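You operate a simulated robot arm through the tools that you are given. There is no shell and no other tool. Be economical: measure what you need, move in short steps, check, and stop when the job is done.

Carry out the task below with a simulated robot arm. There is one attempt and no reset: what you move stays moved.

TASK
Take the purple tab and leave it on the cream grease block.
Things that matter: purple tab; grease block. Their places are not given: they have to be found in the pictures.

It is judged by the outcome, as a careful person would: the job done as asked, and still so three seconds after it is handed in. It fails if anything else is knocked over, pushed out of place, dropped, spilled or broken.

THE ROBOT
A 6-joint arm with a two-finger parallel gripper, fixed in place. Base frame: the origin is at the foot of the arm, x ahead of it, y to its left, z up; the work surface is at about z = 0. Lengths are in m, angles in degrees, forces in N, time in s.
With the tool pointing down near the work surface it reaches from about 0.16 to 0.42 m from the base axis. Its first joint turns from -66.0 to 66.0 degrees. Payload 1.57 kg.
Tool frame: the origin (TCP) lies between the finger pads and is the grasp point; the fingertips stand 0.03 m ahead of it; z points along the fingers, y is the line along which they close. The gripper opens to 0.08 m. The fingers are 0.017 m wide and 0.012 m thick; the gripper's body (0.04 by 0.082 m) begins 0.08 m behind the TCP.
Orientation is that of the tool frame in the base frame, as [roll, pitch, yaw] about the fixed x, y, z axes, in that order (R = Rz(yaw) Ry(pitch) Rx(roll)). With the fingers straight down and closing along the base's y, the tool's x points along the base's -x, its y along +y and its z along -z.

THE INTERFACE
- The arm moves only by the tool move_arm. Its argument "series" is one flat list of numbers, 7 for each row, row after row: the shift along the tool's x, y, z in mm, then the turn, a rotation vector about the tool's x, y, z in degrees, then the closure in counts, from 0 (fully open) to 255 (shut). In form: [x, y, z, rx, ry, rz, claw, x, y, z, rx, ry, rz, claw, ...]. A call has 1 to 20 rows; each row is the pose to reach, as a shift and turn from the pose commanded when the call began, along the tool's axes at that moment. A row lasts 0.2 s, in which the tool goes at most 0.05 m and 8.6 degrees; a call with a longer step from one row to the next is refused whole, and so is a gripper value outside its range. A pose out of reach is approached as far as the arm can. The call stops where the force on the tool passes 40 N (or 10 N more than at its start, if that is more) or the arm is blocked; 0.2 s more then pass. The fingers move at their own pace (about 0.153 m/s each) and stop on an object; they squeeze with about 24 N. The grip force told is the motor's: it shows also when the fingers shut on nothing. Time passes only in rows, and 0.2 s behind the last, so rows that repeat a pose let the fingers close. It gives the time, the measured TCP pose, the force on the tool (base axes), the opening and the grip force at its end, in the units of the frame above (readings bear some noise), and new pictures: "pictures" is both (left out), scene, wrist or none.
- Cameras (640 x 400 px; columns grow to the right, rows downward): "scene" is fixed at [0.0421, -0.3221, 0.4303]; the picture's right is [0.88, -0.48, 0.00], its down [-0.24, -0.45, -0.86] and it looks along [0.41, 0.76, -0.51] (base axes); focal length 309 px, centre (320, 200). "wrist" rides on the gripper at [-0.032, 0, -0.078] in the tool frame; the picture's right is [0.00, -1.00, 0.00], its down [0.97, 0.00, -0.24] and it looks along [0.24, 0.00, 0.97] (tool axes); focal length 218 px, centre (320, 200).
- measure_at(camera, pixels): for up to 12 pixels [column, row] of the newest picture of that camera ("zoom" is the newest enlarged one), the place [x, y, z] in the base frame of the surface seen there, good to about 0.002 m. No time passes.
- close_up(camera, box): a new picture of the part [left, top, right, bottom] of that camera's present view, enlarged. No time passes.
- hand_in(): hands the job in; it is judged then, once.

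Work in short steps. Measure before you move; look again where a grasp or a placing could have gone wrong, and mend it. You have 60 turns and 120 pictures in all, the two below and enlarged ones among them. Open the gripper and draw the arm clear of the work before you hand the job in, unless the task says otherwise; then end with one line.

The tools are called after "Call:" by a JSON object that holds its "op" and its "data". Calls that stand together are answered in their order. move_arm: Moves the arm, as the interface text tells. Its arguments: {"type":"object","properties":{"series":{"type":"array","items":{"type":"number"}},"pictures":{"type":"string","enum":["both","scene","wrist","none"]}},"required":["series"]} The other tools are called the same way: measure_at (camera, pixels) gives the place of the surface under pixels of a picture; close_up (camera, box) takes an enlarged picture of a part of a camera's view; hand_in () hands the job in.

At the start:

```text
time_s: 0.0
eef_pos: [0.1756, 0.147, 0.2765]
ee_rot: [179.9, 0.0, -179.9]
contact_force: [-0.4, 0.1, 0.8]
finger_gap: 0.0799
grip_force: 0.1
```

scene: 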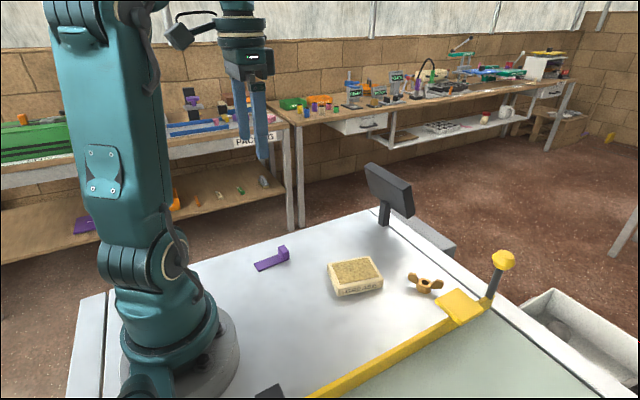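
wrist: 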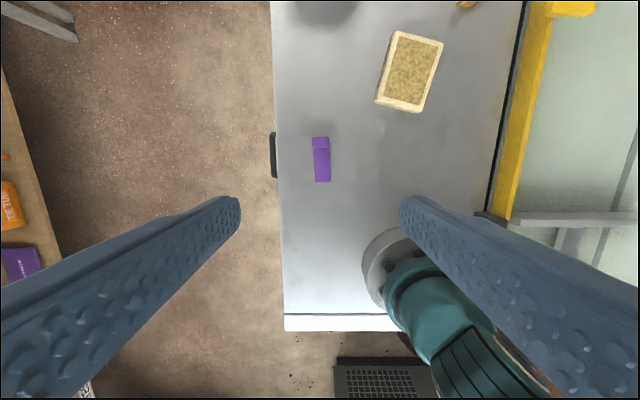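

The purple tab is at about wrist (321,160), and the cream block at about (409,72). I'll enlarge both and measure them.

Call:
{"op": "close_up", "data": {"camera": "scene", "box": [230, 220, 410, 320]}}

Call:
{"op": "measure_at", "data": {"camera": "wrist", "pixels": [[321, 142], [321, 158], [322, 178], [314, 165], [330, 165], [409, 72], [396, 35], [440, 45], [418, 107], [378, 100], [350, 160]]}}

Call:
{"op": "close_up", "data": {"camera": "wrist", "box": [270, 100, 398, 200]}}

```text
3.56 times, centred on (320, 270) of scene
```

zoom: 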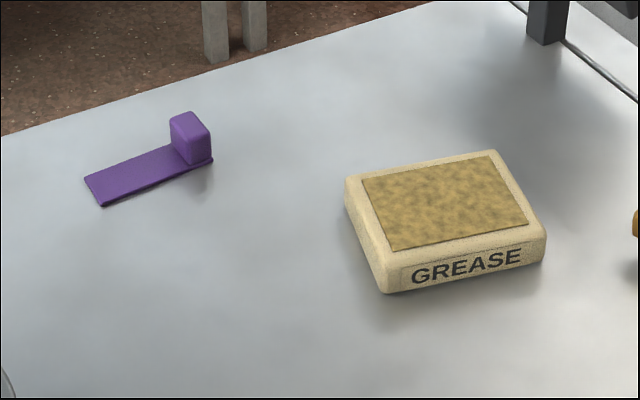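

```text
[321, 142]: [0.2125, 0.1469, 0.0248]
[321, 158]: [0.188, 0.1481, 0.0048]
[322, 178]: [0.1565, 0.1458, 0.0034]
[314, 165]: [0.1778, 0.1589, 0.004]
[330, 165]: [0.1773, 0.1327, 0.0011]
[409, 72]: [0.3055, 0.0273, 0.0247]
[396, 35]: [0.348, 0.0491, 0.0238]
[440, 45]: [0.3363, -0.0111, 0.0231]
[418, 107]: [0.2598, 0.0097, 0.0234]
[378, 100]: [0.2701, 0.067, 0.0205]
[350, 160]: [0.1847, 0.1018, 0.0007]
```

```text
4.00 times, centred on (334, 150) of wrist
```

zoom: 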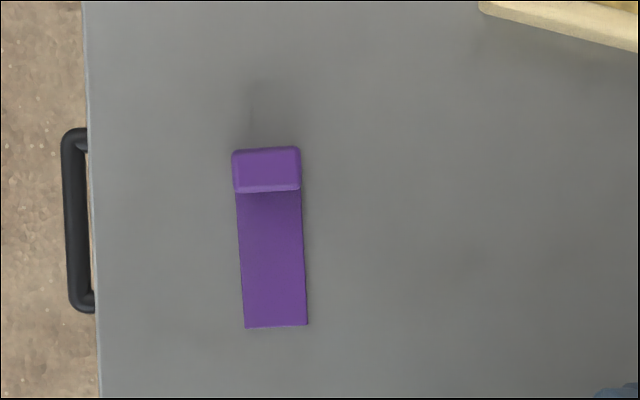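

The tab is a thin plate with an upright knob at its far end. I'll measure the knob and plate edges in the enlargement.

Call:
{"op": "measure_at", "data": {"camera": "zoom", "pixels": [[240, 155], [294, 152], [238, 186], [296, 185], [267, 170], [267, 200], [241, 230], [300, 230], [249, 320], [303, 318], [275, 260]]}}

```text
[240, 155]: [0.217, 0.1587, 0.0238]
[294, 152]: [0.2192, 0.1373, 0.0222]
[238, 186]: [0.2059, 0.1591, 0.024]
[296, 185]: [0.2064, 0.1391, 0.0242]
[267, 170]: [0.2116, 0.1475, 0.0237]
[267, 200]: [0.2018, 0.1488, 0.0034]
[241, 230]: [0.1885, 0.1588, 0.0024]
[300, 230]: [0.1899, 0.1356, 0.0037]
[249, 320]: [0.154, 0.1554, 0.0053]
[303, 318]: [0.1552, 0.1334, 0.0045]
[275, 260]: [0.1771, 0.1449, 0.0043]
```

The knob is centred at about (0.212, 0.148) with its top at z≈0.024, and the tab is yawed about +3.5°. I'll move above it with the gripper open and look.

Call:
{"op": "move_arm", "data": {"series": [-18, 1, 40, 0, 0, -2, 0, -36, 1.5, 80, 0, 0, -3.5, 0, -36.4, 1.5, 120, 0, 0, -3.5, 0, -36.4, 1.5, 160, 0, 0, -3.5, 0, -36.4, 1.5, 176, 0, 0, -3.5, 0, -36.4, 1.5, 176, 0, 0, -3.5, 0]}}

```text
time_s: 1.4
eef_pos: [0.2107, 0.1478, 0.1017]
ee_rot: [179.8, 0.0, -176.4]
contact_force: [-0.3, -0.2, -0.2]
finger_gap: 0.0799
grip_force: 0.0
```

scene: 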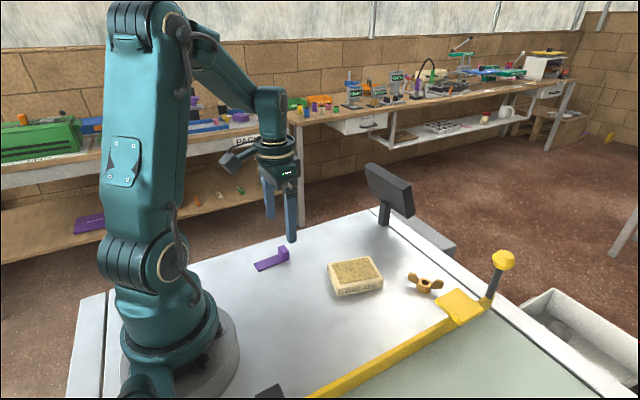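
wrist: 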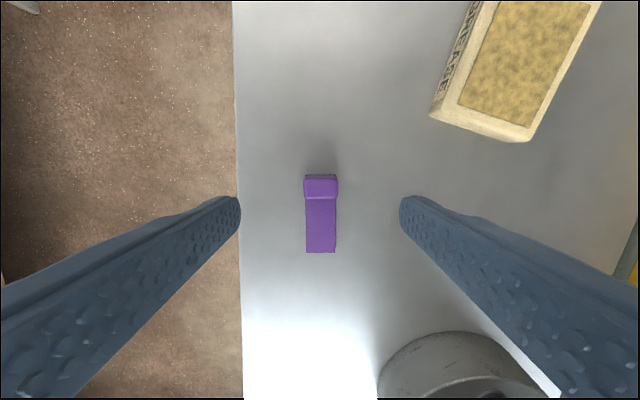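

Call:
{"op": "measure_at", "data": {"camera": "wrist", "pixels": [[307, 181], [334, 181], [307, 197], [334, 197], [321, 188], [308, 250], [334, 250], [321, 225], [434, 118], [524, 138], [478, 3], [597, 5]]}}

```text
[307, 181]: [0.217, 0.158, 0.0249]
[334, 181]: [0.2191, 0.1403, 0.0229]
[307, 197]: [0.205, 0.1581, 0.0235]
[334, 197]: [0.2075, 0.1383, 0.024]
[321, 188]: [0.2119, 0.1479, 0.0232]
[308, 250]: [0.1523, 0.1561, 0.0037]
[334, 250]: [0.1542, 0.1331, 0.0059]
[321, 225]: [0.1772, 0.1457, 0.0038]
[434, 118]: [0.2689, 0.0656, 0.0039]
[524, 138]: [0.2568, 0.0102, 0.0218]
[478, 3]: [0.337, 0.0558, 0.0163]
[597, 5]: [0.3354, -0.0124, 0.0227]
```

The knob is centred between the fingers at (0.212, 0.148). I'll go down to TCP z≈0.037, close, and lift slightly.

Call:
{"op": "move_arm", "data": {"series": [-1, 0, 25, 0, 0, 0, 0, -1, 0, 45, 0, 0, 0, 0, -1, 0, 58, 0, 0, 0, 0, -1, 0, 65, 0, 0, 0, 0, -1, 0, 65, 0, 0, 0, 150, -1, 0, 65, 0, 0, 0, 255, -1, 0, 65, 0, 0, 0, 255, -1, 0, 65, 0, 0, 0, 255]}}

```text
time_s: 3.2
eef_pos: [0.2145, 0.1491, 0.0333]
ee_rot: [180.0, 0.0, -176.3]
contact_force: [0.3, 0.2, 0.1]
finger_gap: 0.0245
grip_force: 23.8
```

scene: 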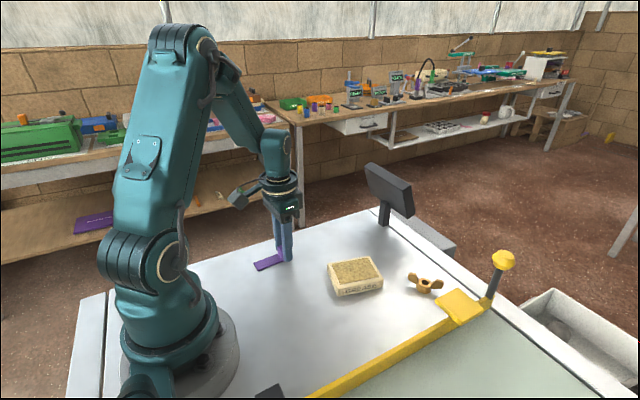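
wrist: 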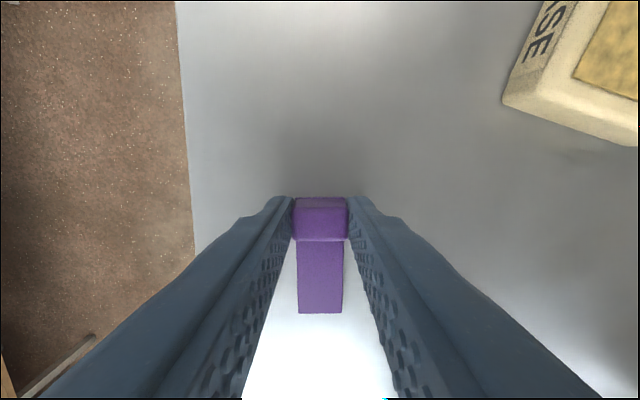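

The knob is held (gap 0.0245, grip 24 N). I'll lift straight up and check the hold.

Call:
{"op": "move_arm", "data": {"series": [0, 0, -10, 0, 0, 0, 255, 0, 0, -30, 0, 0, 0, 255, 0, 0, -55, 0, 0, 0, 255, 0, 0, -75, 0, 0, 0, 255, 0, 0, -75, 0, 0, 0, 255]}}

```text
time_s: 4.4
eef_pos: [0.2117, 0.1492, 0.1091]
ee_rot: [179.9, 0.0, -176.4]
contact_force: [0.3, 0.2, -0.4]
finger_gap: 0.0243
grip_force: 24.2
```

scene: 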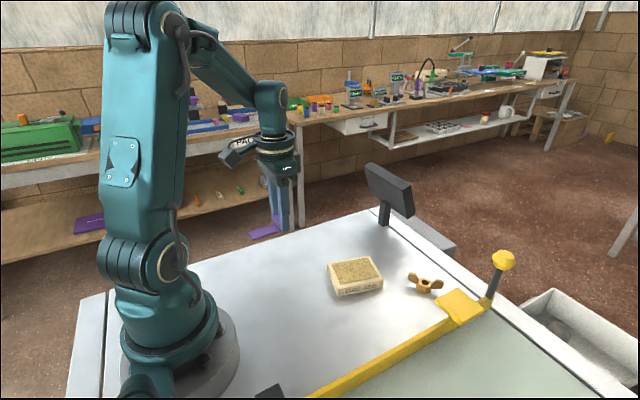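
wrist: 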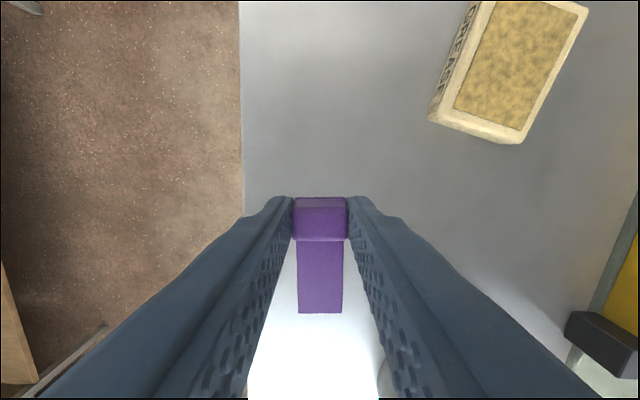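

The tab is held level. I'll remeasure the block's top corners and the tab in hand.

Call:
{"op": "measure_at", "data": {"camera": "wrist", "pixels": [[437, 112], [515, 138], [481, 5], [585, 10], [515, 70], [321, 218], [299, 311], [342, 311], [321, 270]]}}

Call:
{"op": "measure_at", "data": {"camera": "scene", "pixels": [[329, 266], [372, 258], [381, 282], [338, 290], [355, 273], [386, 226], [425, 283]]}}

```text
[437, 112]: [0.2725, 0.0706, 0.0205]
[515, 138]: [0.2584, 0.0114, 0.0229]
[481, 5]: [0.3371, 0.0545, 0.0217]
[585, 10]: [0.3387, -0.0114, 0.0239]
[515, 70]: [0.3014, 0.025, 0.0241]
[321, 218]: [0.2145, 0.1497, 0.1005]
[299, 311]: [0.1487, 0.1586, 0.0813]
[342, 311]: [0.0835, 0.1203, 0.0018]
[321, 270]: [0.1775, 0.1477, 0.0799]
```

```text
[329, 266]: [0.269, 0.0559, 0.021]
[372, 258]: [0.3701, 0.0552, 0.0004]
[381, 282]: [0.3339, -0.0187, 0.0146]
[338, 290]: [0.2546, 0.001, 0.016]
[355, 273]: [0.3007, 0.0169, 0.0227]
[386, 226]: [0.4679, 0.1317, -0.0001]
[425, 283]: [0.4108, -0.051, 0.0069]
```

The block's top is centred at about (0.304, 0.029), z≈0.024, with its long axis at about −14.5°. I'll carry the tab over it, turning to line up with that axis.

Call:
{"op": "move_arm", "data": {"series": [-14, -17, 0, 0, 0, 2.25, 255, -28, -34, 0, 0, 0, 4.5, 255, -42, -50, 0, 0, 0, 6.75, 255, -55, -67, 0, 0, 0, 9, 255, -69, -84, 0, 0, 0, 11.25, 255, -83, -101, 0, 0, 0, 13.5, 255, -97, -118, 0, 0, 0, 15.75, 255, -111, -134.4, 0, 0, 0, 18, 255, -111, -134.4, 0, 0, 0, 18, 255, -111, -134.4, 0, 0, 0, 18, 255]}}

```text
time_s: 6.6
eef_pos: [0.332, 0.0248, 0.1087]
ee_rot: [180.0, -0.1, 165.7]
contact_force: [0.3, -0.1, -0.4]
finger_gap: 0.0242
grip_force: 23.7
```

scene: 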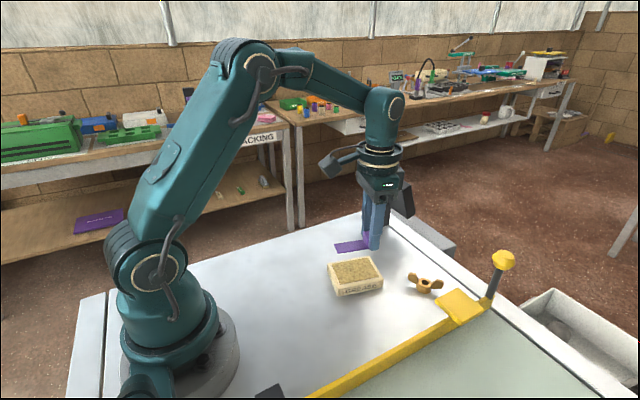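
wrist: 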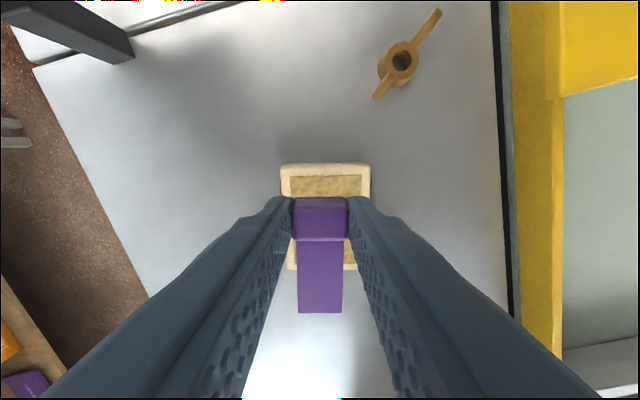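

The tab is lined up with the block but about 2.5 mm off to the left. I'll correct that and lower most of the way.

Call:
{"op": "move_arm", "data": {"series": [0, -2.5, 10, 0, 0, 0, 255, 0, -2.5, 25, 0, 0, 0, 255, 0, -2.5, 35, 0, 0, 0, 255, 0, -2.5, 43, 0, 0, 0, 255, 0, -2.5, 43, 0, 0, 0, 255]}}

Call:
{"op": "close_up", "data": {"camera": "scene", "box": [290, 210, 434, 300]}}

```text
time_s: 7.8
eef_pos: [0.3291, 0.0201, 0.0665]
ee_rot: [179.9, 0.0, 165.7]
contact_force: [0.8, 0.6, 0.7]
finger_gap: 0.0244
grip_force: 23.7
```

scene: 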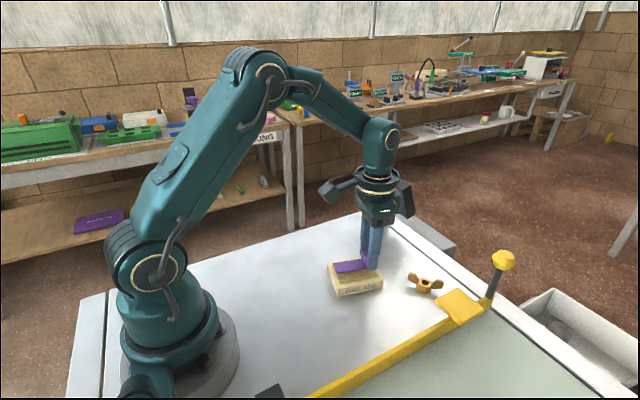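
wrist: 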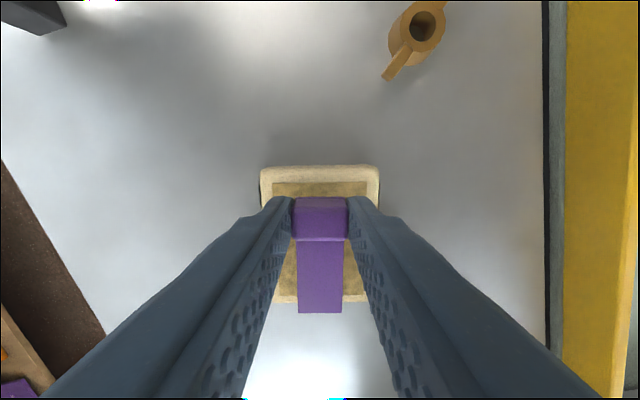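

```text
4.44 times, centred on (362, 255) of scene
```

zoom: 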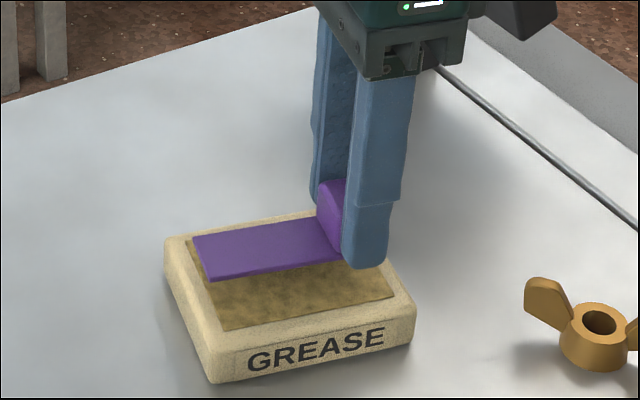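

The tab is just above the block and well lined up. I'll shift it 2 mm forward and lower in small steps.

Call:
{"op": "move_arm", "data": {"series": [-2, 0, 3, 0, 0, 0, 255, -2, 0, 6, 0, 0, 0, 255, -2, 0, 8, 0, 0, 0, 255, -2, 0, 8, 0, 0, 0, 255]}}

Call:
{"op": "close_up", "data": {"camera": "scene", "box": [290, 210, 434, 300]}}

```text
time_s: 8.8
eef_pos: [0.3321, 0.0198, 0.0581]
ee_rot: [179.8, -0.1, 165.6]
contact_force: [0.0, 0.4, -0.1]
finger_gap: 0.0245
grip_force: 24.1
```

scene: 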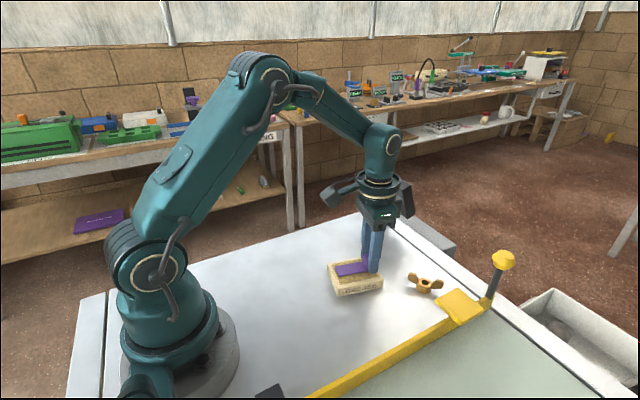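
wrist: 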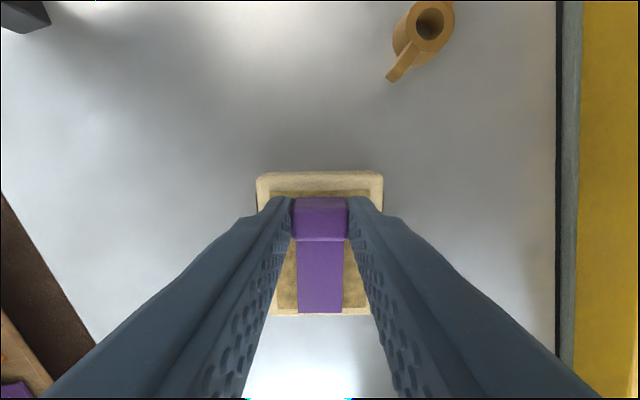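

```text
4.44 times, centred on (362, 255) of scene
```

zoom: 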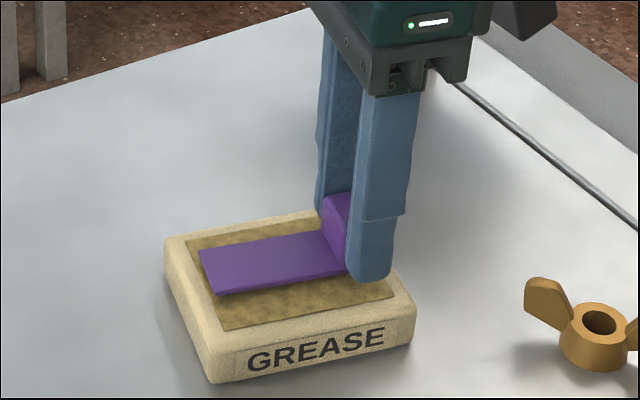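

There's no contact force yet, so a small gap remains. I'll lower in 0.7 mm steps, feeling for contact.

Call:
{"op": "move_arm", "data": {"series": [0, 0, 0.7, 0, 0, 0, 255, 0, 0, 1.4, 0, 0, 0, 255, 0, 0, 1.4, 0, 0, 0, 255], "pictures": "none"}}

Call:
{"op": "close_up", "data": {"camera": "scene", "box": [314, 230, 394, 300]}}

```text
time_s: 9.6
eef_pos: [0.3327, 0.02, 0.0581]
ee_rot: [179.9, -0.1, 165.6]
contact_force: [-0.3, -0.4, -0.3]
finger_gap: 0.0244
grip_force: 24.3
```

```text
5.71 times, centred on (354, 265) of scene
```

zoom: 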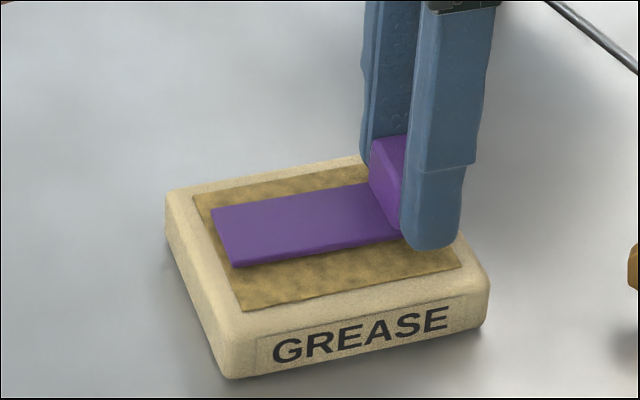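

Still no contact force. I'll lower another 2 mm in small steps.

Call:
{"op": "move_arm", "data": {"series": [0, 0, 0.7, 0, 0, 0, 255, 0, 0, 1.4, 0, 0, 0, 255, 0, 0, 2, 0, 0, 0, 255, 0, 0, 2, 0, 0, 0, 255], "pictures": "none"}}

Call:
{"op": "close_up", "data": {"camera": "scene", "box": [314, 230, 394, 300]}}

```text
time_s: 10.6
eef_pos: [0.3321, 0.0208, 0.0544]
ee_rot: [180.0, -0.1, 165.6]
contact_force: [-0.3, 0.2, 0.3]
finger_gap: 0.0245
grip_force: 24.1
```

```text
5.71 times, centred on (354, 265) of scene
```

zoom: 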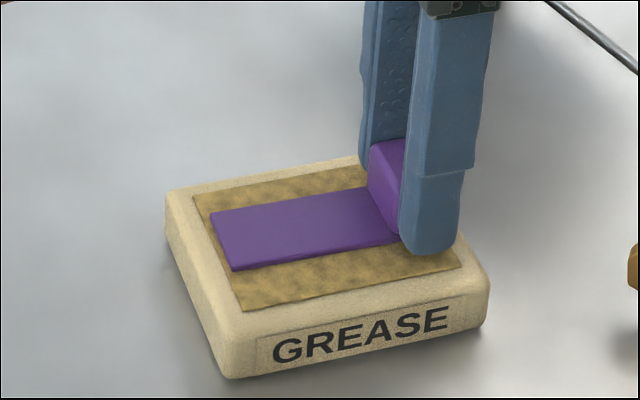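

I'll measure how high the plate top sits above the block.

Call:
{"op": "measure_at", "data": {"camera": "zoom", "pixels": [[230, 220], [245, 255], [300, 225], [350, 205], [375, 235], [340, 275], [270, 290], [250, 195], [300, 180]]}}

```text
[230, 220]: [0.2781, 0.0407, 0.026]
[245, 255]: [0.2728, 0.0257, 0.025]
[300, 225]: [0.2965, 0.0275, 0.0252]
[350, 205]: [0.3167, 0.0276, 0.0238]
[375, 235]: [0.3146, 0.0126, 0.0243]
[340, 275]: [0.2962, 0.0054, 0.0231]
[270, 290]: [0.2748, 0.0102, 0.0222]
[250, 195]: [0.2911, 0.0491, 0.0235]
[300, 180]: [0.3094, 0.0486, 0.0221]
```

The plate sits only its own thickness above the block, so it is resting there. I'll open the fingers slightly and back straight up.

Call:
{"op": "move_arm", "data": {"series": [0, 0, 0, 0, 0, 0, 150, 0, 0, 0, 0, 0, 0, 145, 0, 0, -5, 0, 0, 0, 140, 0, 0, -20, 0, 0, 0, 140, 0, 0, -45, 0, 0, 0, 140, 0, 0, -80, 0, 0, 0, 100, 0, 0, -110, 0, 0, 0, 0, 0, 0, -110, 0, 0, 0, 0]}}

Call:
{"op": "close_up", "data": {"camera": "scene", "box": [290, 220, 450, 320]}}

```text
time_s: 12.4
eef_pos: [0.3328, 0.021, 0.1662]
ee_rot: [179.9, -0.1, 165.7]
contact_force: [-0.6, 0.4, -0.5]
finger_gap: 0.0801
grip_force: 0.0
```

scene: 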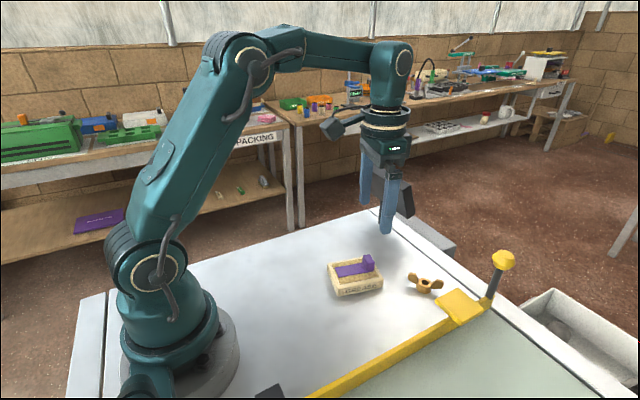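
wrist: 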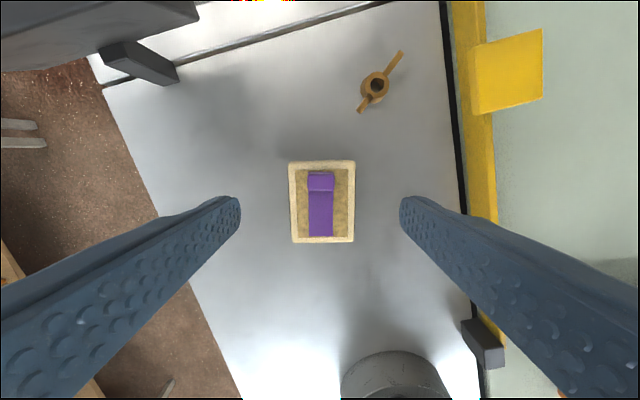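

```text
4.00 times, centred on (370, 270) of scene
```

zoom: 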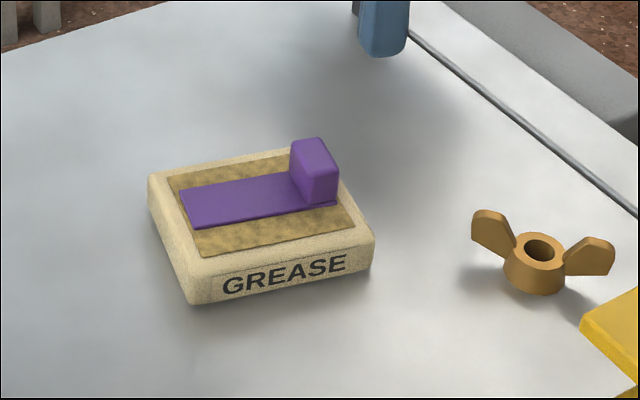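

The tab rests flat on the block, nothing else has moved, and the arm is clear with the gripper open. I'll hand it in.

Call:
{"op": "hand_in", "data": {}}

```text
The job is handed in.
```

The purple tab is resting flat on the cream grease block, with nothing else disturbed, and the job is handed in.
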